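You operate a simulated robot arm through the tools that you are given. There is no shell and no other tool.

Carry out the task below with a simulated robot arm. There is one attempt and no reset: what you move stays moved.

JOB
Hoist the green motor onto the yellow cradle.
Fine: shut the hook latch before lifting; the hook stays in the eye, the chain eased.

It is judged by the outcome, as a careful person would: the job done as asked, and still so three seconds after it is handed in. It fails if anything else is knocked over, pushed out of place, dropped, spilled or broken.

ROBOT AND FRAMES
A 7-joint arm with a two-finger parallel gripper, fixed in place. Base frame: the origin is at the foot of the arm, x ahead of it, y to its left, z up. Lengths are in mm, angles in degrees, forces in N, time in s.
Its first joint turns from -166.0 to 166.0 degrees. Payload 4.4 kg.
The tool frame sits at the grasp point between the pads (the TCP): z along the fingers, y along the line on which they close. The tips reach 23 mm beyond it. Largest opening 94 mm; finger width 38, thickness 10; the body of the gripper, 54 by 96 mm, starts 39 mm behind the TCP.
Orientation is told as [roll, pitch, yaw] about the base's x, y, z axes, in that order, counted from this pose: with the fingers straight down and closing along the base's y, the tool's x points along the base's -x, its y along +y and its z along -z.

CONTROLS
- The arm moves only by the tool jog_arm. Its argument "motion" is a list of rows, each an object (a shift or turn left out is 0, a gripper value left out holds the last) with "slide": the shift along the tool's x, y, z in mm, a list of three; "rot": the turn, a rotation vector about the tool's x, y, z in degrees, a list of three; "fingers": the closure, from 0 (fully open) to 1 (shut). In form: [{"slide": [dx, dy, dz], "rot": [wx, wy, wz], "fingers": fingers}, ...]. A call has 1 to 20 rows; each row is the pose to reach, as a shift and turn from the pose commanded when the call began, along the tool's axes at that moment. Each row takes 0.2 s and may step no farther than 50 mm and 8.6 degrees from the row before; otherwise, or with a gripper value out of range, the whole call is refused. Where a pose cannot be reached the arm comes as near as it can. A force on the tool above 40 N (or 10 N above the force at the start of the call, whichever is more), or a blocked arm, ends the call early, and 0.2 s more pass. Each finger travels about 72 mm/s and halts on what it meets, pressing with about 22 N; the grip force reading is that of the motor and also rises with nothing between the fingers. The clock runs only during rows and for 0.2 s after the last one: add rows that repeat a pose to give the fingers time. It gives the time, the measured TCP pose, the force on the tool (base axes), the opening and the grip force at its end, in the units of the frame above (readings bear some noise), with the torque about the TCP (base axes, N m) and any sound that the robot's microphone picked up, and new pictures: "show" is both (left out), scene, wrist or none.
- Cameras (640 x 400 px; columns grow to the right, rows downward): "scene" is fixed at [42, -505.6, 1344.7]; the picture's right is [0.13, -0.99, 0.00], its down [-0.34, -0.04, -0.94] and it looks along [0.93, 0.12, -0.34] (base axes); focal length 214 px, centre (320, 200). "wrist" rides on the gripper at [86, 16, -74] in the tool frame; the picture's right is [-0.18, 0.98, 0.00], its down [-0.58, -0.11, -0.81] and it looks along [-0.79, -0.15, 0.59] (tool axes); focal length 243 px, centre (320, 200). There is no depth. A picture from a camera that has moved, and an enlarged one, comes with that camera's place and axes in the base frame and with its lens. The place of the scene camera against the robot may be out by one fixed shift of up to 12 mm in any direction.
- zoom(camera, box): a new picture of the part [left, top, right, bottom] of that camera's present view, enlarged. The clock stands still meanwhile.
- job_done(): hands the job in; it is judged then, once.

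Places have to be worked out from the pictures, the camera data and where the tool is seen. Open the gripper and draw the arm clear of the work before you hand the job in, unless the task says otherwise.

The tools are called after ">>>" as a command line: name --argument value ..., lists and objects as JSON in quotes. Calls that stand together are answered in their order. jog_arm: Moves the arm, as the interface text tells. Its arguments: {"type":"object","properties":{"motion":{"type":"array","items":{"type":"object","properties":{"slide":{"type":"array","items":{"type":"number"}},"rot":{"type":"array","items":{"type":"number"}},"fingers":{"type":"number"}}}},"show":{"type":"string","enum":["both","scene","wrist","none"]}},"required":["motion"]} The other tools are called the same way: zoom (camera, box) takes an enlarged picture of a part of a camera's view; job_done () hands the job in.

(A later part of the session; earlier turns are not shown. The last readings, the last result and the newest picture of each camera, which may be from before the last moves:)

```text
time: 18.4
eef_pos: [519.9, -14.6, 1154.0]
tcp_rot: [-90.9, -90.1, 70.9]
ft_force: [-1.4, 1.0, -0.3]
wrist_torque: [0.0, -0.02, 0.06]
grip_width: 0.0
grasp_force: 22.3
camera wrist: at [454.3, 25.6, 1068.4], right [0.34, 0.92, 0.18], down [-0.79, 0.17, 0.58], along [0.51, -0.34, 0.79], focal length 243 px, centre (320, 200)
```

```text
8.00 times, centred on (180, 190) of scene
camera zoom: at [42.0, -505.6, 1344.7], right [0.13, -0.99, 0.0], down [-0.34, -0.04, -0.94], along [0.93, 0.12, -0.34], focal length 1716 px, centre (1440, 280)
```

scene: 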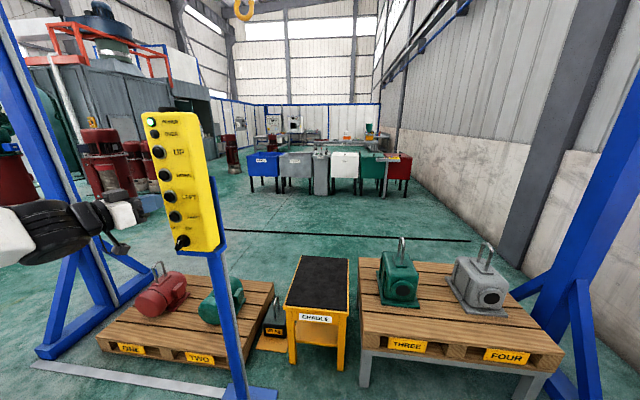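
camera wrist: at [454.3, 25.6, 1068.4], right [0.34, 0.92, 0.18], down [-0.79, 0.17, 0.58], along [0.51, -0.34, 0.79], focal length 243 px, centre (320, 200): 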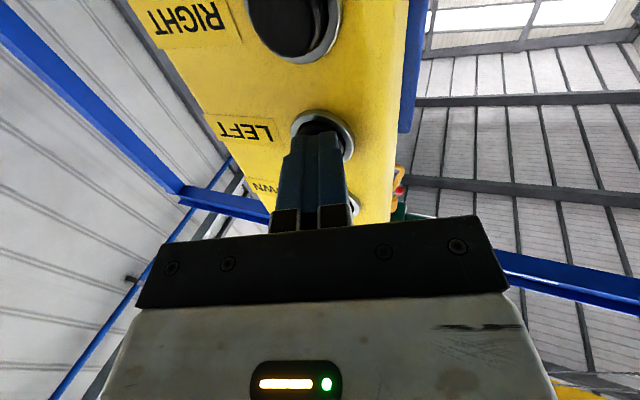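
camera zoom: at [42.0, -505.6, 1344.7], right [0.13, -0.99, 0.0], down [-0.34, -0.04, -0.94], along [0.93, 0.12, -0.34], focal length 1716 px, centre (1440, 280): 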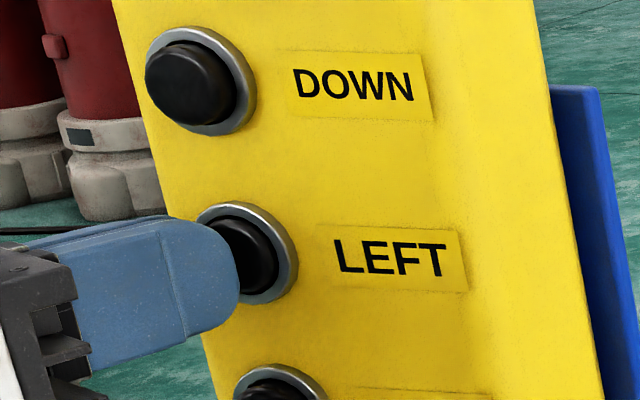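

Contact seems just starting (about 1.7 N back along the tool). I'll press another 3–6 mm and hold briefly.

>>> jog_arm --motion '[{"slide": [0, 0, 3]}, {"slide": [0, 0, 6]}, {"slide": [0, 0, 6]}]' --show "wrist"

>>> zoom --camera "scene" --box '[140, 0, 340, 1]'

```text
time: 19.2
eef_pos: [523.7, -16.3, 1154.7]
tcp_rot: [-110.1, -90.0, 90.1]
ft_force: [-14.4, 2.2, -1.7]
wrist_torque: [0.01, 0.03, 0.08]
grip_width: 0.0
grasp_force: 22.0
camera wrist: at [459.2, 23.7, 1068.6], right [0.34, 0.92, 0.18], down [-0.79, 0.17, 0.58], along [0.51, -0.34, 0.79], focal length 243 px, centre (320, 200)
```

wrist: 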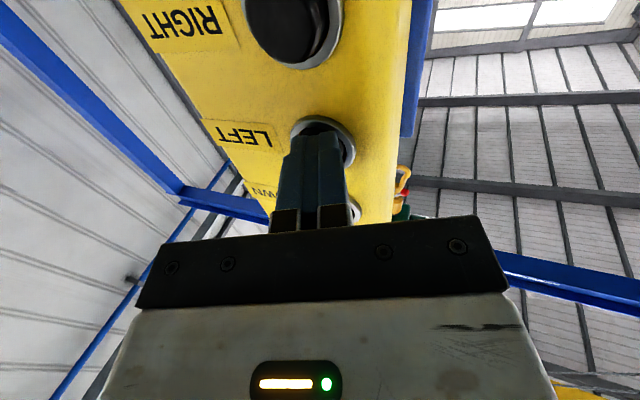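

```text
3.20 times, centred on (240, 0) of scene
camera zoom: at [42.0, -505.6, 1344.7], right [0.13, -0.99, 0.0], down [-0.34, -0.04, -0.94], along [0.93, 0.12, -0.34], focal length 686 px, centre (576, 838)
```

zoom: 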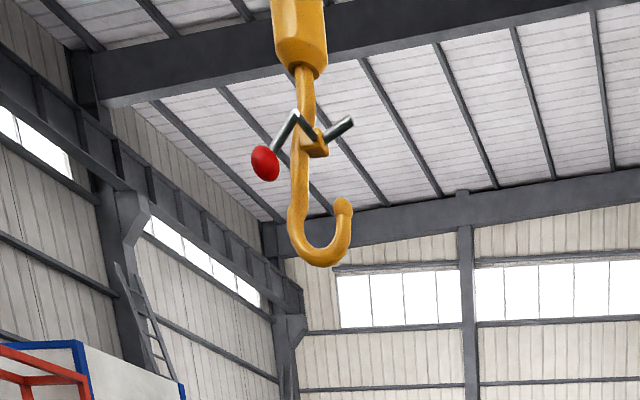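

LEFT works: the hook has started moving left (~17 mm) at about 14 N. I'll keep holding for about a second to calibrate the speed.

>>> jog_arm --motion '[{"slide": [0, 0, 0]}, {"slide": [0, 0, 0]}, {"slide": [0, 0, 0]}, {"slide": [0, 0, 0]}, {"slide": [0, 0, 0]}]' --show "none"

>>> zoom --camera "scene" --box '[140, 0, 340, 1]'

```text
time: 20.4
eef_pos: [523.5, -16.5, 1155.5]
tcp_rot: [-123.7, -90.0, 103.8]
ft_force: [-13.7, 1.1, -0.2]
wrist_torque: [0.01, 0.02, 0.04]
grip_width: 0.1
grasp_force: 21.6
```

```text
3.20 times, centred on (240, 0) of scene
camera zoom: at [42.0, -505.6, 1344.7], right [0.13, -0.99, 0.0], down [-0.34, -0.04, -0.94], along [0.93, 0.12, -0.34], focal length 686 px, centre (576, 838)
```

zoom: 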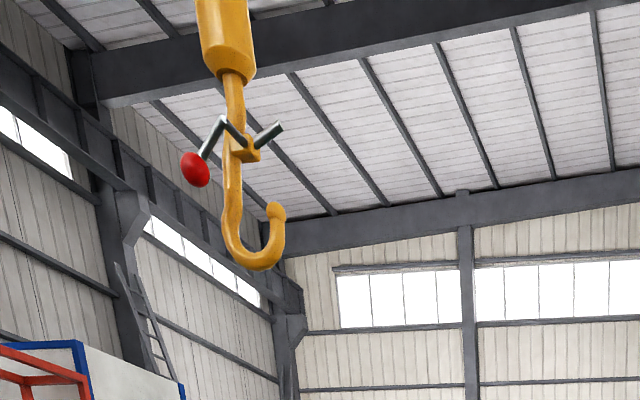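

Speed is roughly 77–80 mm/s; hook bowl now at y≈68, target ≈355 (left of the eye at 282). Hold LEFT about 2.8 s more, then recheck.

>>> jog_arm --motion '[{"slide": [0, 0, 0]}, {"slide": [0, 0, 0]}, {"slide": [0, 0, 0]}, {"slide": [0, 0, 0]}, {"slide": [0, 0, 0]}, {"slide": [0, 0, 0]}, {"slide": [0, 0, 0]}, {"slide": [0, 0, 0]}, {"slide": [0, 0, 0]}, {"slide": [0, 0, 0]}, {"slide": [0, 0, 0]}, {"slide": [0, 0, 0]}]' --show "none"

>>> zoom --camera "scene" --box '[60, 0, 260, 1]'

```text
time: 23.0
eef_pos: [524.3, -17.1, 1154.4]
tcp_rot: [-107.4, -90.1, 87.4]
ft_force: [-13.1, 0.9, -1.3]
wrist_torque: [-0.01, 0.07, 0.01]
grip_width: 0.0
grasp_force: 21.6
```

```text
3.20 times, centred on (160, 0) of scene
camera zoom: at [42.0, -505.6, 1344.7], right [0.13, -0.99, 0.0], down [-0.34, -0.04, -0.94], along [0.93, 0.12, -0.34], focal length 686 px, centre (832, 838)
```

zoom: 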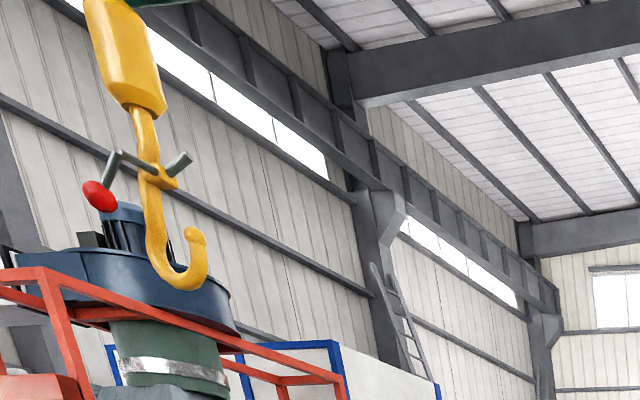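

The trolley has ramped up and overshot: bowl is now near y≈579. I release immediately and watch it coast; the hook is high so nothing is near it.

>>> jog_arm --motion '[{"slide": [0, 0, -15]}, {"slide": [0, 0, -15]}, {"slide": [0, 0, -15]}]' --show "none"

>>> zoom --camera "scene" --box '[0, 0, 200, 1]'

```text
time: 23.8
eef_pos: [510.0, -12.3, 1153.8]
tcp_rot: [-88.7, -90.0, 68.6]
ft_force: [-0.2, 0.1, -0.1]
wrist_torque: [0.01, -0.03, 0.0]
grip_width: 0.0
grasp_force: 22.2
```

```text
3.20 times, centred on (100, 0) of scene
camera zoom: at [42.0, -505.6, 1344.7], right [0.13, -0.99, 0.0], down [-0.34, -0.04, -0.94], along [0.93, 0.12, -0.34], focal length 686 px, centre (1024, 838)
```

zoom: 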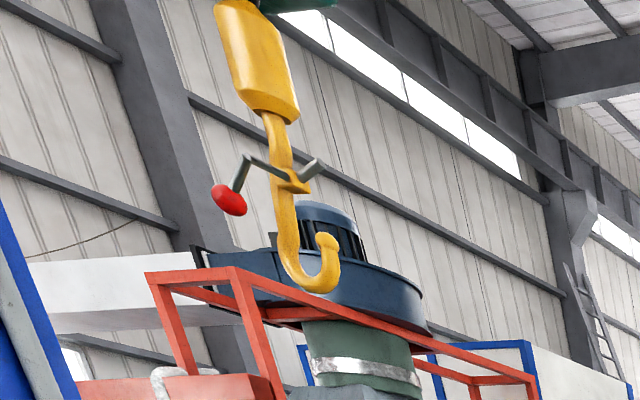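

It coasted to about y≈676. I'll wait to see it settle.

>>> jog_arm --motion '[{"slide": [0, 0, 0]}, {"slide": [0, 0, 0]}, {"slide": [0, 0, 0]}, {"slide": [0, 0, 0]}, {"slide": [0, 0, 0]}]' --show "none"

>>> zoom --camera "scene" --box '[0, 0, 200, 1]'

```text
time: 25.0
eef_pos: [511.4, -11.2, 1154.5]
tcp_rot: [-93.7, -90.1, 73.7]
ft_force: [-0.2, -0.8, 0.2]
wrist_torque: [-0.03, -0.03, 0.04]
grip_width: 0.0
grasp_force: 21.7
```

```text
3.20 times, centred on (100, 0) of scene
camera zoom: at [42.0, -505.6, 1344.7], right [0.13, -0.99, 0.0], down [-0.34, -0.04, -0.94], along [0.93, 0.12, -0.34], focal length 686 px, centre (1024, 838)
```

zoom: 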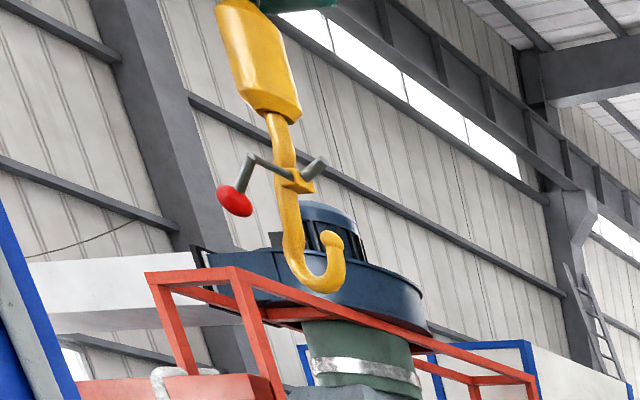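

The hook has settled near y≈670 (bowl); the trolley clearly speeds up on long presses, so I'll use shorter ones. Moving down to the RIGHT button, staying off the caps.

>>> jog_arm --motion '[{"slide": [0, 0, -12]}, {"slide": [30, 0, -12]}, {"slide": [60, 0, -12]}, {"slide": [60, 0, -4]}, {"slide": [60, 0, -4]}]' --show "wrist"

>>> zoom --camera "scene" --box '[130, 180, 210, 230]'

```text
time: 26.2
eef_pos: [505.6, -9.8, 1094.2]
tcp_rot: [-139.0, -90.0, 119.1]
ft_force: [0.8, 0.2, 0.6]
wrist_torque: [0.02, 0.0, -0.01]
grip_width: 0.3
grasp_force: 22.1
camera wrist: at [441.7, 30.3, 1008.6], right [0.34, 0.92, 0.18], down [-0.8, 0.17, 0.58], along [0.5, -0.34, 0.79], focal length 243 px, centre (320, 200)
```

wrist: 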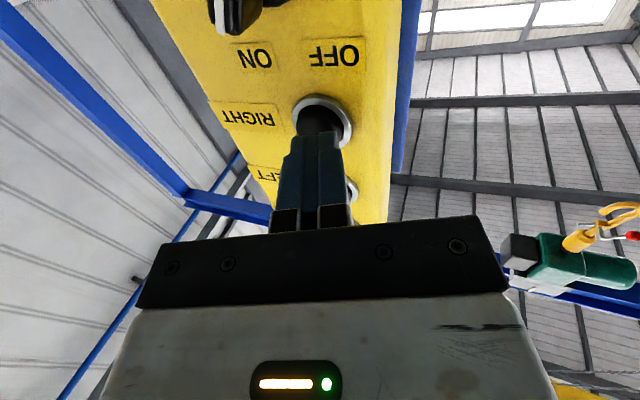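

```text
8.00 times, centred on (170, 205) of scene
camera zoom: at [42.0, -505.6, 1344.7], right [0.13, -0.99, 0.0], down [-0.34, -0.04, -0.94], along [0.93, 0.12, -0.34], focal length 1716 px, centre (1520, 160)
```

zoom: 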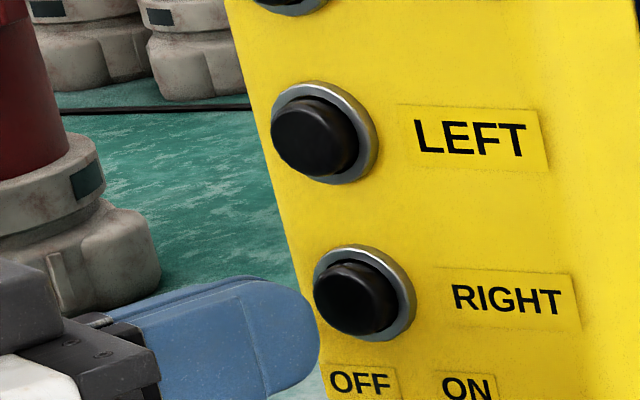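

Aligned with RIGHT (ring measured at z≈1092, tool at 1094). I press it to the same depth that worked for LEFT and hold for short intervals, checking the hook.

>>> jog_arm --motion '[{"slide": [0, 0, 10]}, {"slide": [0, 0, 16]}, {"slide": [0, 0, 20]}, {"slide": [0, 0, 20]}, {"slide": [0, 0, 20]}]' --show "none"

>>> zoom --camera "scene" --box '[0, 0, 200, 1]'

```text
time: 27.4
eef_pos: [524.2, -17.1, 1094.4]
tcp_rot: [-97.7, -90.0, 77.6]
ft_force: [-18.7, 2.9, -0.8]
wrist_torque: [-0.05, -0.03, 0.14]
grip_width: 0.0
grasp_force: 22.0
```

```text
3.20 times, centred on (100, 0) of scene
camera zoom: at [42.0, -505.6, 1344.7], right [0.13, -0.99, 0.0], down [-0.34, -0.04, -0.94], along [0.93, 0.12, -0.34], focal length 686 px, centre (1024, 838)
```

zoom: 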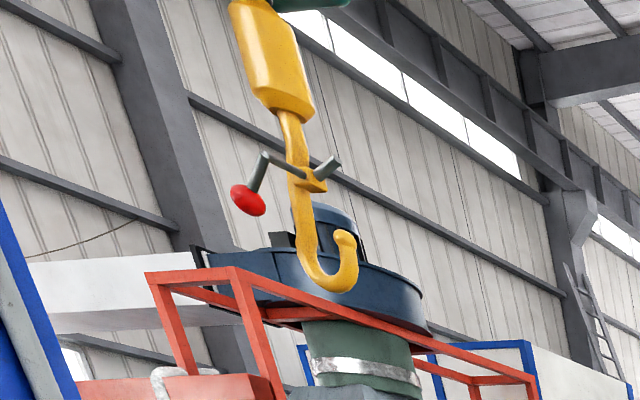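

RIGHT works (bowl now y≈645, moving right). Holding in short intervals.

>>> jog_arm --motion '[{"slide": [0, 0, 0]}, {"slide": [0, 0, 0]}, {"slide": [0, 0, 0]}]' --show "none"

>>> zoom --camera "scene" --box '[0, 0, 200, 1]'

```text
time: 28.2
eef_pos: [523.4, -16.7, 1094.2]
tcp_rot: [-108.5, -90.0, 88.5]
ft_force: [-19.2, 1.6, -0.3]
wrist_torque: [0.0, 0.03, 0.03]
grip_width: 0.0
grasp_force: 22.0
```

```text
3.20 times, centred on (100, 0) of scene
camera zoom: at [42.0, -505.6, 1344.7], right [0.13, -0.99, 0.0], down [-0.34, -0.04, -0.94], along [0.93, 0.12, -0.34], focal length 686 px, centre (1024, 838)
```

zoom: 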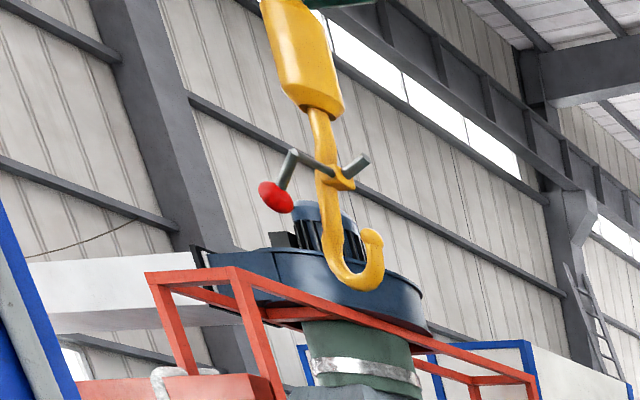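

Bowl y≈604, still slow. Continue holding.

>>> jog_arm --motion '[{"slide": [0, 0, 0]}, {"slide": [0, 0, 0]}, {"slide": [0, 0, 0]}]' --show "none"

>>> zoom --camera "scene" --box '[0, 0, 200, 1]'

```text
time: 29.0
eef_pos: [524.9, -16.6, 1094.1]
tcp_rot: [-115.4, -90.1, 95.3]
ft_force: [-20.0, 2.0, 0.1]
wrist_torque: [-0.04, 0.0, 0.08]
grip_width: 0.1
grasp_force: 21.9
```

```text
3.20 times, centred on (100, 0) of scene
camera zoom: at [42.0, -505.6, 1344.7], right [0.13, -0.99, 0.0], down [-0.34, -0.04, -0.94], along [0.93, 0.12, -0.34], focal length 686 px, centre (1024, 838)
```

zoom: 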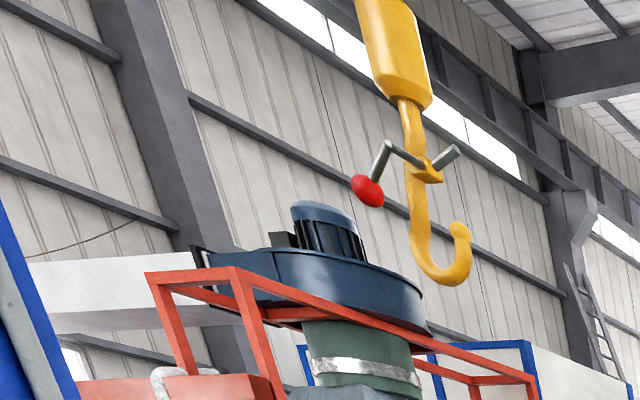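

Bowl y≈458 and now at fast speed; the earlier coast after release was ~97 mm, so releasing now should stop near y≈360.

>>> jog_arm --motion '[{"slide": [0, 0, -15]}, {"slide": [0, 0, -15]}, {"slide": [0, 0, -15]}, {"slide": [0, 0, -15]}, {"slide": [0, 0, -15]}, {"slide": [0, 0, -15]}, {"slide": [0, 0, -15]}, {"slide": [0, 0, -15]}]' --show "none"

>>> zoom --camera "scene" --box '[60, 0, 260, 1]'

```text
time: 30.8
eef_pos: [510.5, -11.4, 1094.3]
tcp_rot: [-99.0, -90.0, 79.1]
ft_force: [-0.2, -0.5, 0.8]
wrist_torque: [-0.01, 0.01, 0.03]
grip_width: 0.1
grasp_force: 21.9
```

```text
3.20 times, centred on (160, 0) of scene
camera zoom: at [42.0, -505.6, 1344.7], right [0.13, -0.99, 0.0], down [-0.34, -0.04, -0.94], along [0.93, 0.12, -0.34], focal length 686 px, centre (832, 838)
```

zoom: 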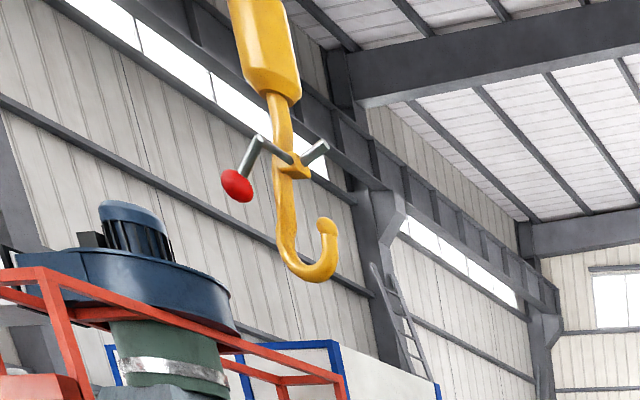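

Hook stopped with its bowl at about y≈372 and tip ≈327, safely left of the eye bar (282). Now I move up to the DOWN button, staying off the caps in between.

>>> jog_arm --motion '[{"slide": [0, 0, -14]}, {"slide": [-40, 0, -14]}, {"slide": [-80, 0, -14]}, {"slide": [-120, 0, -14]}, {"slide": [-120, 0, -4]}, {"slide": [-120, 0, -4]}]' --show "wrist"

>>> zoom --camera "scene" --box '[60, 0, 260, 1]'

```text
time: 32.2
eef_pos: [506.4, -11.0, 1212.4]
tcp_rot: [-91.3, -90.1, 71.1]
ft_force: [0.7, -0.1, -0.3]
wrist_torque: [-0.01, -0.01, 0.0]
grip_width: 0.0
grasp_force: 21.8
camera wrist: at [442.5, 28.7, 1127.6], right [0.34, 0.92, 0.18], down [-0.79, 0.17, 0.58], along [0.51, -0.34, 0.79], focal length 243 px, centre (320, 200)
```

wrist: 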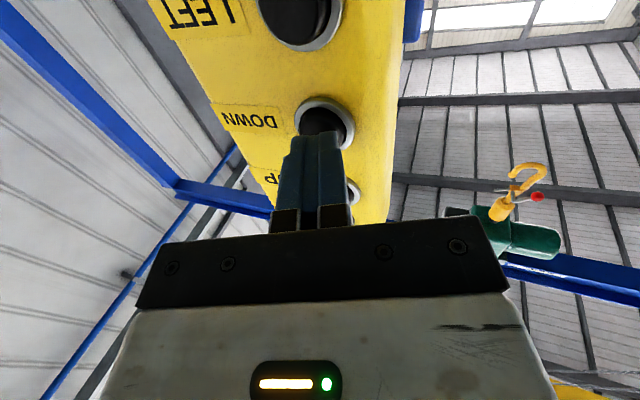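

```text
3.20 times, centred on (160, 0) of scene
camera zoom: at [42.0, -505.6, 1344.7], right [0.13, -0.99, 0.0], down [-0.34, -0.04, -0.94], along [0.93, 0.12, -0.34], focal length 686 px, centre (832, 838)
```

zoom: 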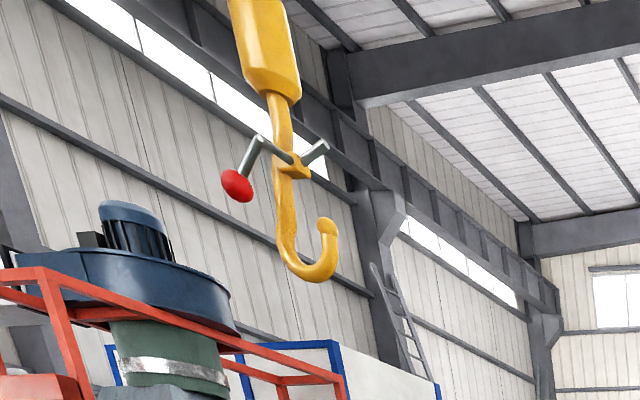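

The hook is steady. Now I press DOWN and hold in intervals, measuring its descent rate in the scene view.

>>> jog_arm --motion '[{"slide": [0, 0, 10]}, {"slide": [0, 0, 16]}, {"slide": [0, 0, 20]}, {"slide": [0, 0, 20]}, {"slide": [0, 0, 20]}]' --show "none"

>>> zoom --camera "scene" --box '[60, 0, 260, 125]'

```text
time: 33.4
eef_pos: [525.1, -17.8, 1214.2]
tcp_rot: [-166.6, -90.0, 146.5]
ft_force: [-27.2, 6.4, -2.1]
wrist_torque: [0.01, 0.08, 0.16]
grip_width: 0.0
grasp_force: 21.9
```

```text
3.20 times, centred on (160, 62) of scene
camera zoom: at [42.0, -505.6, 1344.7], right [0.13, -0.99, 0.0], down [-0.34, -0.04, -0.94], along [0.93, 0.12, -0.34], focal length 686 px, centre (832, 640)
```

zoom: 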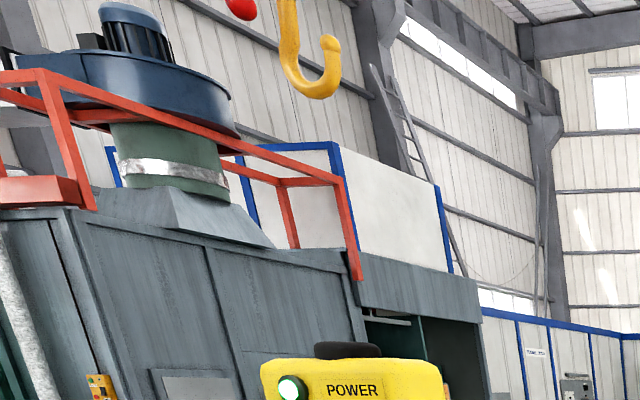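

DOWN works; the hook has begun lowering. Easing the press by 1 mm and holding.

>>> jog_arm --motion '[{"slide": [0, 0, -1]}, {"slide": [0, 0, -1]}, {"slide": [0, 0, -1]}, {"slide": [0, 0, -1]}, {"slide": [0, 0, -1]}, {"slide": [0, 0, -1]}, {"slide": [0, 0, -1]}]' --show "none"

>>> zoom --camera "scene" --box '[60, 0, 260, 125]'

```text
time: 35.0
eef_pos: [523.8, -18.3, 1213.6]
tcp_rot: [-127.8, -90.0, 107.8]
ft_force: [-19.7, 2.1, 0.9]
wrist_torque: [-0.03, -0.02, 0.06]
grip_width: 0.1
grasp_force: 21.8
```

```text
3.20 times, centred on (160, 62) of scene
camera zoom: at [42.0, -505.6, 1344.7], right [0.13, -0.99, 0.0], down [-0.34, -0.04, -0.94], along [0.93, 0.12, -0.34], focal length 686 px, centre (832, 640)
```

zoom: 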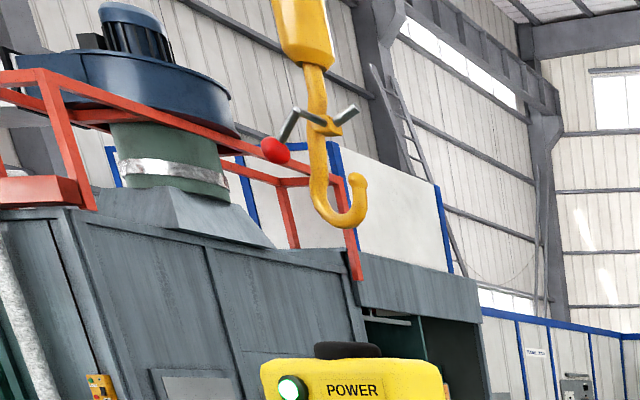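

Bowl at z≈1577 and now at fast speed. One more second, then measure the fast rate.

>>> jog_arm --motion '[{"slide": [0, 0, 0]}, {"slide": [0, 0, 0]}, {"slide": [0, 0, 0]}, {"slide": [0, 0, 0]}]' --show "none"

>>> zoom --camera "scene" --box '[60, 0, 260, 125]'

```text
time: 36.0
eef_pos: [524.5, -17.3, 1214.2]
tcp_rot: [-118.1, -90.0, 98.1]
ft_force: [-20.4, 1.6, 0.6]
wrist_torque: [-0.01, 0.03, 0.04]
grip_width: 0.0
grasp_force: 22.1
```

```text
3.20 times, centred on (160, 62) of scene
camera zoom: at [42.0, -505.6, 1344.7], right [0.13, -0.99, 0.0], down [-0.34, -0.04, -0.94], along [0.93, 0.12, -0.34], focal length 686 px, centre (832, 640)
```

zoom: 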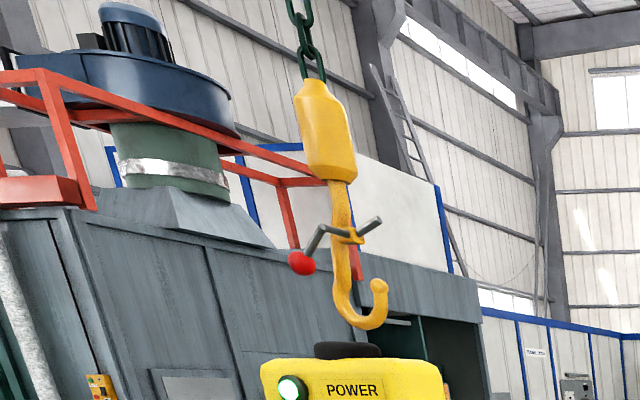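

Fast descent ≈138 mm/s; bowl at z≈1439. I'll hold 4.2 s more (to z≈860), then release — still far above the motor.

>>> jog_arm --motion '[{"slide": [0, 0, 0]}, {"slide": [0, 0, 0]}, {"slide": [0, 0, 0]}, {"slide": [0, 0, 0]}, {"slide": [0, 0, 0]}, {"slide": [0, 0, 0]}, {"slide": [0, 0, 0]}, {"slide": [0, 0, 0]}, {"slide": [0, 0, 0]}, {"slide": [0, 0, 0]}, {"slide": [0, 0, 0]}, {"slide": [0, 0, 0]}, {"slide": [0, 0, 0]}, {"slide": [0, 0, 0]}, {"slide": [0, 0, 0]}, {"slide": [0, 0, 0]}, {"slide": [0, 0, 0]}, {"slide": [0, 0, 0]}, {"slide": [0, 0, 0]}, {"slide": [0, 0, -15]}]' --show "both"

>>> zoom --camera "scene" --box '[120, 0, 260, 1]'

```text
time: 40.2
eef_pos: [510.6, -12.0, 1214.1]
tcp_rot: [-63.6, -89.9, 43.6]
ft_force: [0.4, 0.2, -0.5]
wrist_torque: [-0.01, -0.01, 0.0]
grip_width: 0.0
grasp_force: 22.3
camera wrist: at [445.8, 27.6, 1127.9], right [0.34, 0.92, 0.18], down [-0.79, 0.17, 0.58], along [0.51, -0.34, 0.79], focal length 243 px, centre (320, 200)
```

scene: 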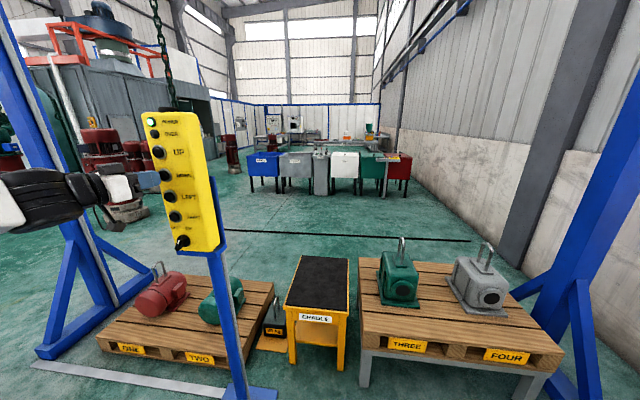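
wrist: 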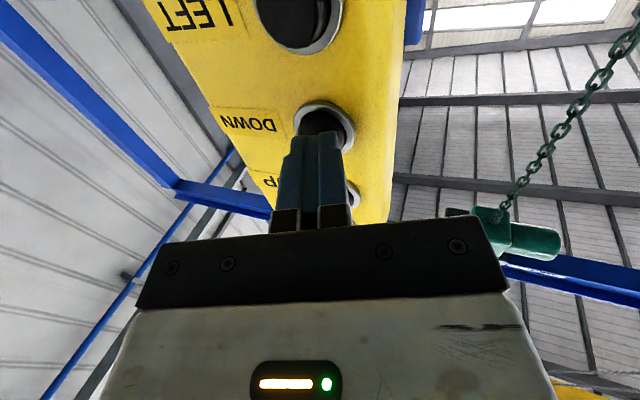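

```text
4.57 times, centred on (190, 0) of scene
camera zoom: at [42.0, -505.6, 1344.7], right [0.13, -0.99, 0.0], down [-0.34, -0.04, -0.94], along [0.93, 0.12, -0.34], focal length 980 px, centre (914, 1112)
```

zoom: 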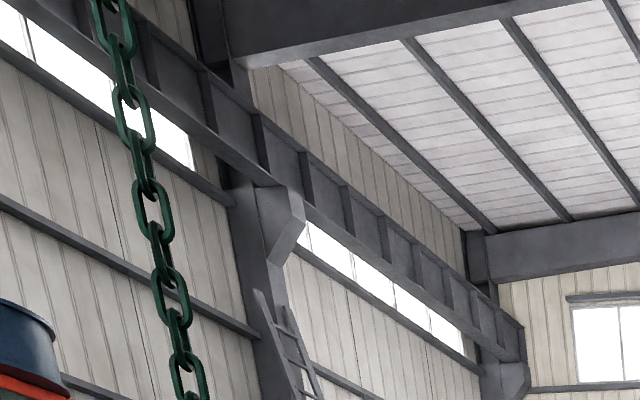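

The chain has paid out and the hook should be around z≈800. I'll retract, un-yaw and swing left of the pendant to look at the hook and eye with the fingers open.

>>> jog_arm --motion '[{"slide": [3, 25, -33], "rot": [-5, 0, 0]}, {"slide": [7, 60, -65], "rot": [-10, 0, 0]}, {"slide": [10, 92, -98], "rot": [-15, 0, 0]}, {"slide": [14, 123, -130], "rot": [-20, 0, 0]}, {"slide": [14, 123, -130], "rot": [-20, 0, 0]}]' --show "none"

>>> jog_arm --motion '[{"slide": [10, 36, 14], "rot": [0, 2.7, 0], "fingers": 0}, {"slide": [20, 73, 28], "rot": [0, 5.4, 0]}, {"slide": [30, 109, 42], "rot": [0, 8, 0]}, {"slide": [40, 146, 56], "rot": [0, 10.7, 0]}, {"slide": [50, 182, 70], "rot": [0, 13.3, 0]}, {"slide": [91, 185, 96], "rot": [0, 16, 0]}, {"slide": [132, 189, 122], "rot": [0, 18.7, 0]}, {"slide": [174, 192, 149], "rot": [0, 21.3, 0]}, {"slide": [215, 196, 175], "rot": [0, 24, 0]}, {"slide": [256, 199, 201], "rot": [0, 26.7, 0]}, {"slide": [297, 202, 227], "rot": [0, 29.3, 0]}, {"slide": [338, 206, 253], "rot": [0, 32, 0]}, {"slide": [380, 209, 280], "rot": [0, 34.7, 0]}, {"slide": [421, 213, 306], "rot": [0, 37.3, 0]}, {"slide": [462, 216, 332], "rot": [0, 40, 0]}, {"slide": [462, 216, 332], "rot": [0, 40, 0]}]'

>>> zoom --camera "wrist" --box '[0, 0, 640, 1]'

```text
time: 41.4
eef_pos: [430.1, 146.9, 1200.6]
tcp_rot: [-78.4, -89.9, 78.4]
ft_force: [0.3, 0.1, 0.6]
wrist_torque: [-0.02, 0.0, -0.01]
grip_width: 0.2
grasp_force: 22.2
```

```text
time: 44.8
eef_pos: [762.9, 364.9, 738.5]
tcp_rot: [0.0, -50.1, 0.0]
ft_force: [-0.2, -0.8, 0.6]
wrist_torque: [0.02, 0.0, 0.04]
grip_width: 94.1
grasp_force: 0.0
camera wrist: at [651.5, 380.5, 720.3], right [0.12, 0.98, 0.14], down [-0.24, -0.11, 0.96], along [0.96, -0.15, 0.23], focal length 243 px, centre (320, 200)
```

scene: 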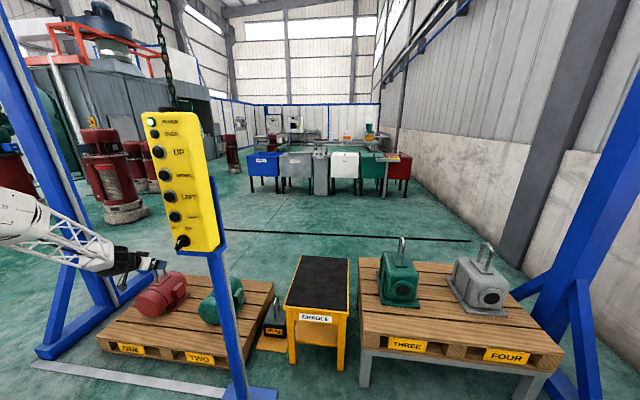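
wrist: 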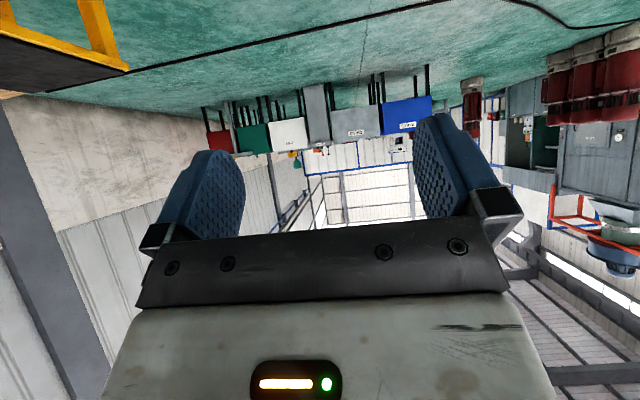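

```text
1.00 times, centred on (320, 0) of wrist (not enlarged: the box is as wide or as high as the picture)
camera zoom: at [651.5, 380.5, 720.3], right [0.12, 0.98, 0.14], down [-0.24, -0.11, 0.96], along [0.96, -0.15, 0.23], focal length 243 px, centre (320, 400)
```

zoom: 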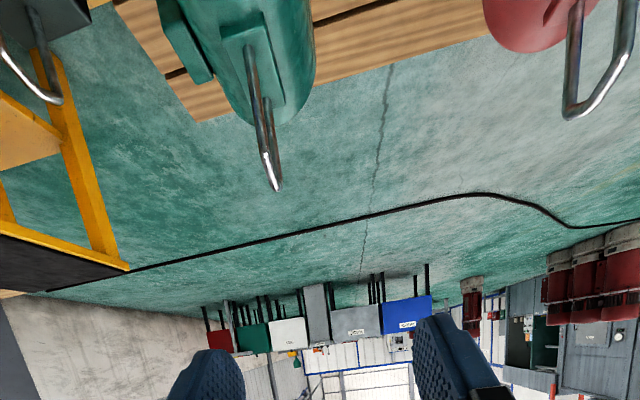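

Eye bar confirmed at y≈283, z≈440. The hook itself must still be higher than this view shows, so I tilt the camera up to find it.

>>> jog_arm --motion '[{"slide": [0, 0, 0], "rot": [0, -8, 0]}, {"slide": [0, 0, 0], "rot": [0, -16, 0]}, {"slide": [0, 0, 0], "rot": [0, -24, 0]}, {"slide": [0, 0, 0], "rot": [0, -24, 0]}]' --show "wrist"

```text
time: 45.8
eef_pos: [763.0, 364.8, 738.4]
tcp_rot: [-0.1, -74.0, 0.1]
ft_force: [0.4, 0.7, 0.5]
wrist_torque: [-0.02, 0.0, 0.01]
grip_width: 93.7
grasp_force: 0.0
camera wrist: at [667.8, 380.0, 676.0], right [0.05, 0.98, 0.18], down [-0.62, -0.11, 0.78], along [0.79, -0.15, 0.6], focal length 243 px, centre (320, 200)
```

wrist: 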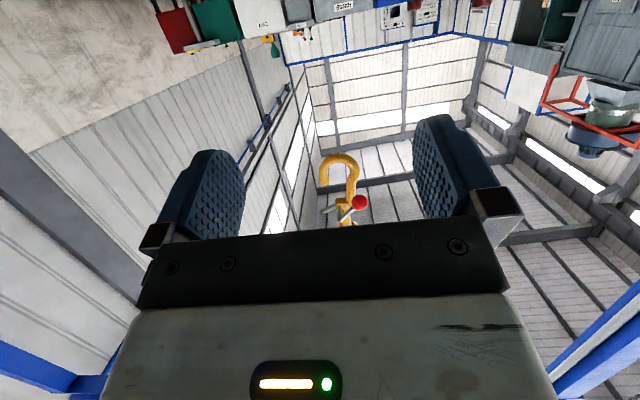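

Found the hook: bowl near y≈359, z≈911. Zooming for a more accurate reading of tip and latch.

>>> zoom --camera "wrist" --box '[260, 130, 420, 230]'

```text
4.00 times, centred on (340, 180) of wrist
camera zoom: at [667.8, 380.0, 676.0], right [0.05, 0.98, 0.18], down [-0.62, -0.11, 0.78], along [0.79, -0.15, 0.6], focal length 970 px, centre (240, 280)
```

zoom: 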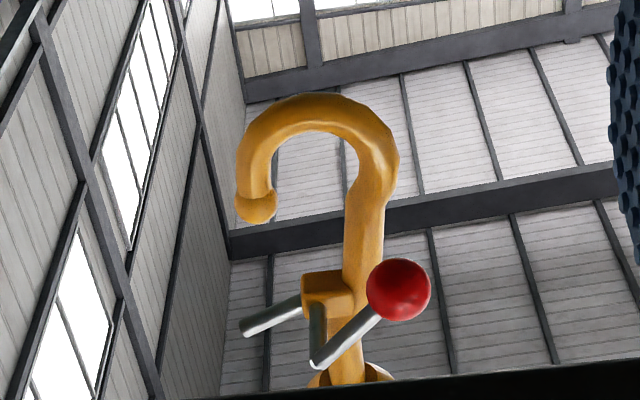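

Hook tip is at y≈314 (edge ≈303) versus the bar's left edge ≈290, so I want ~20 mm more clearance to the left before lowering; the bowl must end near z≈338 to slip the tip under the bar. Returning to the pendant at LEFT height, fingers closed.

>>> jog_arm --motion '[{"slide": [-32, -4, -37], "rot": [0, -1.3, 0], "fingers": 1}, {"slide": [-65, -7, -73], "rot": [0, -2.6, 0]}, {"slide": [-97, -11, -110], "rot": [0, -3.9, 0]}, {"slide": [-129, -14, -147], "rot": [0, -5.2, 0]}, {"slide": [-162, -18, -183], "rot": [0, -6.5, 0]}, {"slide": [-194, -21, -220], "rot": [0, -7.8, 0]}, {"slide": [-227, -25, -256], "rot": [0, -9.1, 0]}, {"slide": [-259, -28, -293], "rot": [0, -10.4, 0]}, {"slide": [-291, -32, -330], "rot": [0, -11.7, 0]}, {"slide": [-324, -35, -366], "rot": [0, -13, 0]}, {"slide": [-321, -72, -380], "rot": [0, -13.6, 0]}, {"slide": [-318, -108, -394], "rot": [0, -14.2, 0]}, {"slide": [-314, -145, -407], "rot": [0, -14.8, 0]}, {"slide": [-311, -181, -421], "rot": [0, -15.4, 0]}, {"slide": [-308, -218, -435], "rot": [0, -16, 0]}, {"slide": [-308, -218, -435], "rot": [0, -16, 0]}]' --show "none"

>>> jog_arm --motion '[{"slide": [0, -40, 20], "rot": [5, 0, 0]}, {"slide": [0, -79, 40], "rot": [10, 0, 0]}, {"slide": [0, -118, 60], "rot": [15, 0, 0]}, {"slide": [0, -157, 76], "rot": [20, 0, 0]}, {"slide": [0, -157, 76], "rot": [20, 0, 0]}]' --show "wrist"

```text
time: 49.2
eef_pos: [430.0, 145.2, 1151.5]
tcp_rot: [-86.3, -89.9, 86.3]
ft_force: [-0.6, 0.3, -0.6]
wrist_torque: [-0.02, 0.03, 0.02]
grip_width: 0.0
grasp_force: 22.3
```

```text
time: 50.4
eef_pos: [506.5, -10.9, 1155.4]
tcp_rot: [-91.1, -90.0, 71.0]
ft_force: [0.7, 0.7, 0.3]
wrist_torque: [0.02, -0.03, -0.01]
grip_width: 0.0
grasp_force: 21.8
camera wrist: at [442.0, 29.3, 1068.9], right [0.34, 0.92, 0.18], down [-0.79, 0.17, 0.58], along [0.51, -0.34, 0.79], focal length 243 px, centre (320, 200)
```

wrist: 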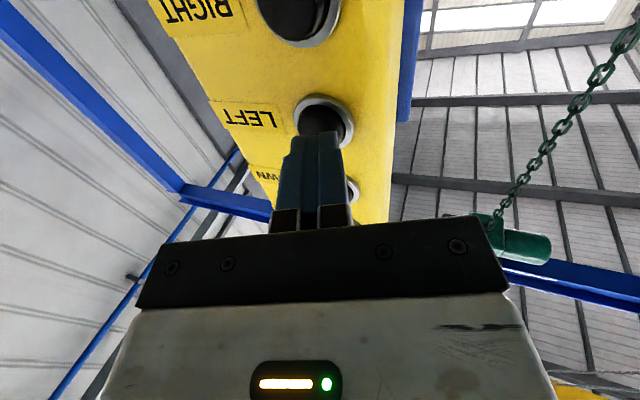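

Aligned on LEFT. A brief pulse of about 0.35 s should add roughly 20 mm of leftward clearance.

>>> jog_arm --motion '[{"slide": [0, 0, 12]}, {"slide": [0, 0, 20]}, {"slide": [0, 0, 20]}, {"slide": [0, 0, 6]}, {"slide": [0, 0, 0]}, {"slide": [0, 0, 0]}]' --show "wrist"

```text
time: 51.8
eef_pos: [504.9, -10.9, 1153.8]
tcp_rot: [-95.8, -89.9, 75.8]
ft_force: [-0.8, 1.2, 0.3]
wrist_torque: [-0.01, -0.03, 0.0]
grip_width: 0.0
grasp_force: 22.6
camera wrist: at [440.9, 29.6, 1067.7], right [0.34, 0.92, 0.18], down [-0.79, 0.17, 0.58], along [0.51, -0.34, 0.79], focal length 243 px, centre (320, 200)
```

wrist: 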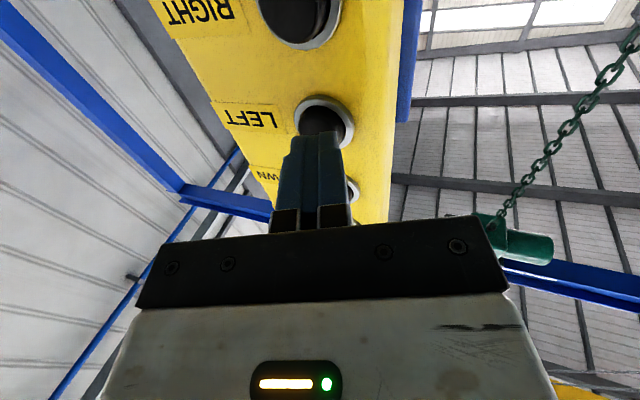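

The trolley moved about 20 mm left as wanted. Now up to DOWN and lower for ~3.5 s (≈380 mm, to z≈525, still above the eye).

>>> jog_arm --motion '[{"slide": [-30, 0, 0]}, {"slide": [-60, 0, 0]}, {"slide": [-60, 0, 0]}]' --show "none"

>>> jog_arm --motion '[{"slide": [0, 0, 12]}, {"slide": [0, 0, 20]}, {"slide": [0, 0, 20]}, {"slide": [0, 0, 20]}, {"slide": [0, 0, 20]}, {"slide": [0, 0, 20]}, {"slide": [0, 0, 20]}, {"slide": [0, 0, 20]}, {"slide": [0, 0, 20]}, {"slide": [0, 0, 20]}, {"slide": [0, 0, 20]}, {"slide": [0, 0, 20]}, {"slide": [0, 0, 20]}, {"slide": [0, 0, 20]}, {"slide": [0, 0, 20]}, {"slide": [0, 0, 20]}, {"slide": [0, 0, 20]}, {"slide": [0, 0, 20]}, {"slide": [0, 0, 20]}, {"slide": [0, 0, 4]}]' --show "both"

```text
time: 52.6
eef_pos: [504.5, -10.7, 1214.8]
tcp_rot: [-99.7, -90.0, 79.7]
ft_force: [0.7, 0.3, -0.4]
wrist_torque: [0.02, 0.0, 0.05]
grip_width: 0.3
grasp_force: 21.9
```

```text
time: 56.8
eef_pos: [508.4, -12.0, 1212.9]
tcp_rot: [-65.0, -89.9, 45.0]
ft_force: [0.2, 0.3, 0.4]
wrist_torque: [0.03, -0.01, 0.01]
grip_width: 0.0
grasp_force: 22.4
camera wrist: at [444.2, 28.0, 1127.0], right [0.34, 0.92, 0.18], down [-0.79, 0.17, 0.58], along [0.51, -0.34, 0.79], focal length 243 px, centre (320, 200)
```

scene: 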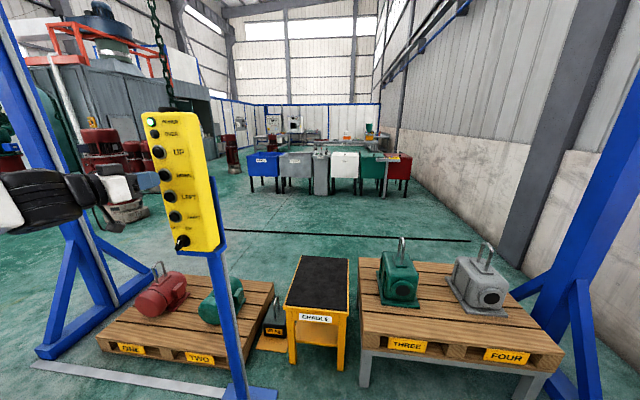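
wrist: 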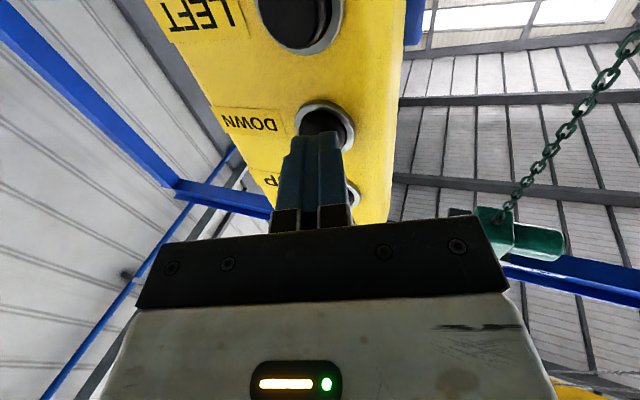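

I'll go check the hook from a closer viewing spot just left of the pendant, looking down past the opened fingers.

>>> jog_arm --motion '[{"slide": [3, 25, -33], "rot": [-5, 0, 0]}, {"slide": [7, 60, -65], "rot": [-10, 0, 0]}, {"slide": [10, 92, -98], "rot": [-15, 0, 0]}, {"slide": [14, 123, -130], "rot": [-20, 0, 0]}, {"slide": [14, 123, -130], "rot": [-20, 0, 0]}]' --show "none"

>>> jog_arm --motion '[{"slide": [18, 14, 12], "rot": [0, 8.2, 0], "fingers": 0}, {"slide": [36, 28, 24], "rot": [0, 16.4, 0]}, {"slide": [55, 42, 35], "rot": [0, 24.5, 0]}, {"slide": [73, 56, 47], "rot": [0, 32.7, 0]}, {"slide": [91, 70, 59], "rot": [0, 40.9, 0]}, {"slide": [109, 83, 71], "rot": [0, 49.1, 0]}, {"slide": [127, 97, 83], "rot": [0, 57.3, 0]}, {"slide": [145, 111, 95], "rot": [0, 65.5, 0]}, {"slide": [164, 125, 106], "rot": [0, 73.6, 0]}, {"slide": [182, 139, 118], "rot": [0, 81.8, 0]}, {"slide": [200, 153, 130], "rot": [0, 90, 0]}, {"slide": [200, 153, 130], "rot": [0, 90, 0]}]' --show "wrist"

>>> zoom --camera "wrist" --box '[220, 50, 460, 200]'

```text
time: 58.0
eef_pos: [428.8, 148.0, 1199.9]
tcp_rot: [-83.8, -90.0, 83.9]
ft_force: [-0.5, 0.7, 0.1]
wrist_torque: [-0.01, 0.01, 0.0]
grip_width: 0.0
grasp_force: 22.0
```

```text
time: 60.6
eef_pos: [558.9, 300.3, 1001.3]
tcp_rot: [0.0, 0.1, -0.1]
ft_force: [-0.3, -0.3, 1.0]
wrist_torque: [-0.01, 0.0, 0.01]
grip_width: 94.0
grasp_force: 0.1
camera wrist: at [472.7, 316.3, 1075.8], right [0.18, 0.98, 0.0], down [0.58, -0.11, 0.81], along [0.79, -0.15, -0.59], focal length 243 px, centre (320, 200)
```

wrist: 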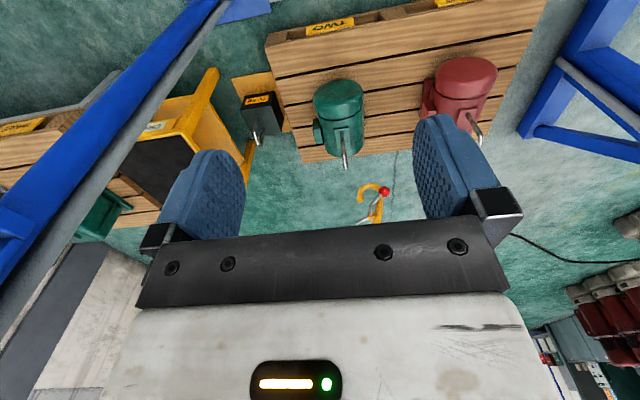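

```text
2.67 times, centred on (340, 125) of wrist
camera zoom: at [472.7, 316.3, 1075.8], right [0.18, 0.98, 0.0], down [0.58, -0.11, 0.81], along [0.79, -0.15, -0.59], focal length 647 px, centre (267, 400)
```

zoom: 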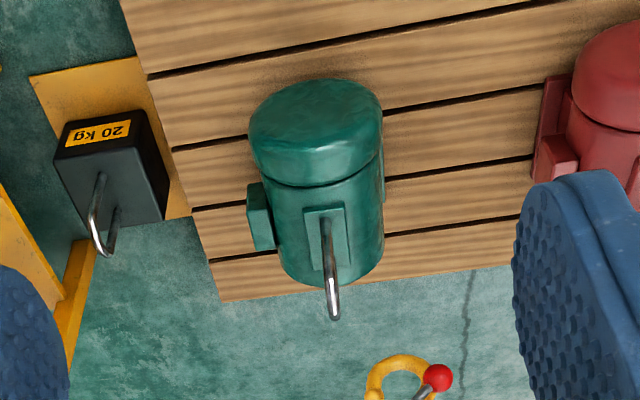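

Very clear: hook bowl at about z≈550, y≈371, tip ≈19 mm edge-to-edge left of the bar. I return to DOWN for a shorter press (~1.7 s ≈ 140 mm).

>>> jog_arm --motion '[{"slide": [12, -14, -19], "rot": [0, -8.2, 0], "fingers": 1}, {"slide": [23, -28, -39], "rot": [0, -16.4, 0]}, {"slide": [35, -42, -58], "rot": [0, -24.5, 0]}, {"slide": [47, -56, -77], "rot": [0, -32.7, 0]}, {"slide": [59, -70, -97], "rot": [0, -40.9, 0]}, {"slide": [70, -83, -116], "rot": [0, -49.1, 0]}, {"slide": [82, -97, -136], "rot": [0, -57.3, 0]}, {"slide": [94, -111, -155], "rot": [0, -65.5, 0]}, {"slide": [106, -125, -174], "rot": [0, -73.6, 0]}, {"slide": [117, -139, -194], "rot": [0, -81.8, 0]}, {"slide": [129, -153, -213], "rot": [0, -90, 0]}, {"slide": [129, -153, -213], "rot": [0, -90, 0]}]' --show "none"

>>> jog_arm --motion '[{"slide": [0, -40, 20], "rot": [5, 0, 0]}, {"slide": [0, -79, 40], "rot": [10, 0, 0]}, {"slide": [0, -118, 60], "rot": [15, 0, 0]}, {"slide": [0, -157, 75], "rot": [20, 0, 0]}, {"slide": [0, -157, 75], "rot": [20, 0, 0]}]' --show "wrist"

```text
time: 63.2
eef_pos: [431.3, 147.9, 1215.3]
tcp_rot: [170.6, -89.9, -170.7]
ft_force: [1.1, 0.3, -0.5]
wrist_torque: [-0.02, -0.02, 0.01]
grip_width: 0.0
grasp_force: 22.1
```

```text
time: 64.4
eef_pos: [504.6, -9.8, 1214.0]
tcp_rot: [-107.0, -90.0, 87.0]
ft_force: [0.6, 0.2, -0.1]
wrist_torque: [0.03, -0.03, -0.01]
grip_width: 0.0
grasp_force: 22.4
camera wrist: at [440.0, 30.1, 1128.6], right [0.34, 0.92, 0.18], down [-0.79, 0.17, 0.58], along [0.5, -0.34, 0.79], focal length 243 px, centre (320, 200)
```

wrist: 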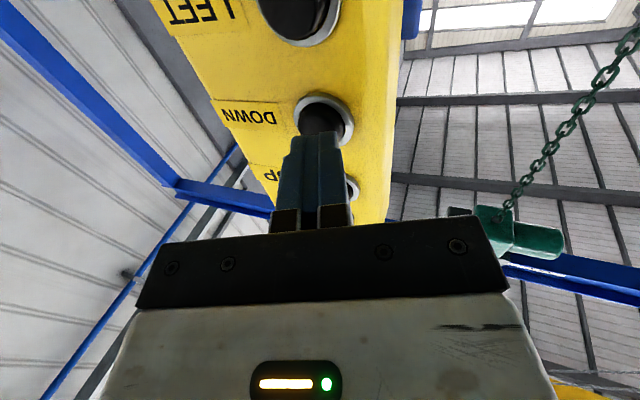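

Pressing DOWN for ~1.7 s.

>>> jog_arm --motion '[{"slide": [0, 0, 12]}, {"slide": [0, 0, 20]}, {"slide": [0, 0, 20]}, {"slide": [0, 0, 20]}, {"slide": [0, 0, 20]}, {"slide": [0, 0, 20]}, {"slide": [0, 0, 20]}, {"slide": [0, 0, 20]}, {"slide": [0, 0, 20]}, {"slide": [0, 0, 20]}, {"slide": [0, 0, 4]}, {"slide": [0, 0, 4]}]' --show "none"

>>> jog_arm --motion '[{"slide": [3, 25, -33], "rot": [-5, 0, 0]}, {"slide": [7, 60, -65], "rot": [-10, 0, 0]}, {"slide": [10, 92, -98], "rot": [-15, 0, 0]}, {"slide": [14, 123, -130], "rot": [-20, 0, 0]}, {"slide": [14, 123, -130], "rot": [-20, 0, 0]}]' --show "none"

>>> jog_arm --motion '[{"slide": [18, 14, 12], "rot": [0, 8.2, 0], "fingers": 0}, {"slide": [36, 28, 24], "rot": [0, 16.4, 0]}, {"slide": [55, 42, 35], "rot": [0, 24.5, 0]}, {"slide": [73, 56, 47], "rot": [0, 32.7, 0]}, {"slide": [91, 70, 59], "rot": [0, 40.9, 0]}, {"slide": [109, 83, 71], "rot": [0, 49.1, 0]}, {"slide": [127, 97, 83], "rot": [0, 57.3, 0]}, {"slide": [145, 111, 95], "rot": [0, 65.5, 0]}, {"slide": [164, 125, 106], "rot": [0, 73.6, 0]}, {"slide": [182, 139, 118], "rot": [0, 81.8, 0]}, {"slide": [200, 153, 130], "rot": [0, 90, 0]}, {"slide": [200, 153, 130], "rot": [0, 90, 0]}]' --show "wrist"

>>> zoom --camera "wrist" --box '[240, 60, 440, 185]'

```text
time: 67.0
eef_pos: [509.6, -10.0, 1213.0]
tcp_rot: [-62.9, -90.0, 43.0]
ft_force: [0.1, 0.0, 0.8]
wrist_torque: [0.0, -0.02, 0.02]
grip_width: 0.1
grasp_force: 21.7
```

```text
time: 68.2
eef_pos: [427.7, 149.4, 1197.5]
tcp_rot: [-76.6, -90.1, 76.8]
ft_force: [-1.4, 0.0, -0.2]
wrist_torque: [0.02, 0.02, 0.01]
grip_width: 0.0
grasp_force: 21.6
```

```text
time: 70.8
eef_pos: [559.1, 303.9, 1000.1]
tcp_rot: [0.0, 0.2, -0.1]
ft_force: [0.3, 0.1, -0.1]
wrist_torque: [0.01, -0.04, 0.0]
grip_width: 94.3
grasp_force: 0.1
camera wrist: at [471.9, 319.2, 1075.0], right [0.18, 0.98, 0.0], down [0.58, -0.11, 0.81], along [0.79, -0.15, -0.59], focal length 243 px, centre (320, 200)
```

wrist: 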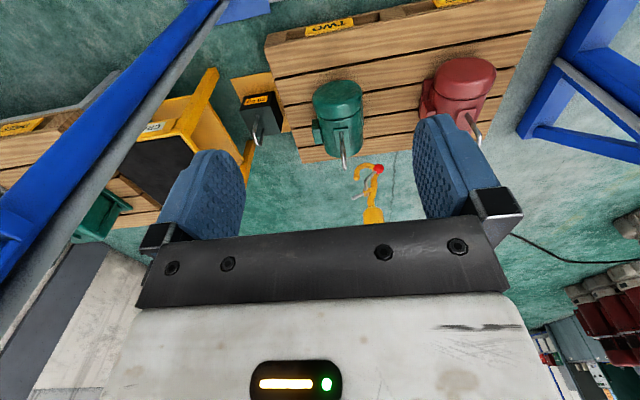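

```text
3.20 times, centred on (340, 122) of wrist
camera zoom: at [471.9, 319.2, 1075.0], right [0.18, 0.98, 0.0], down [0.58, -0.11, 0.81], along [0.79, -0.15, -0.59], focal length 776 px, centre (256, 448)
```

zoom: 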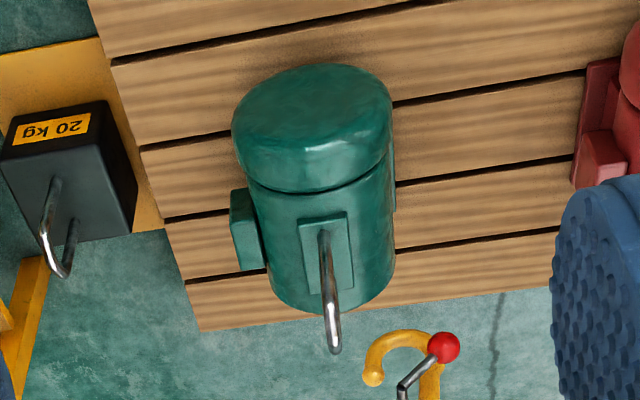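

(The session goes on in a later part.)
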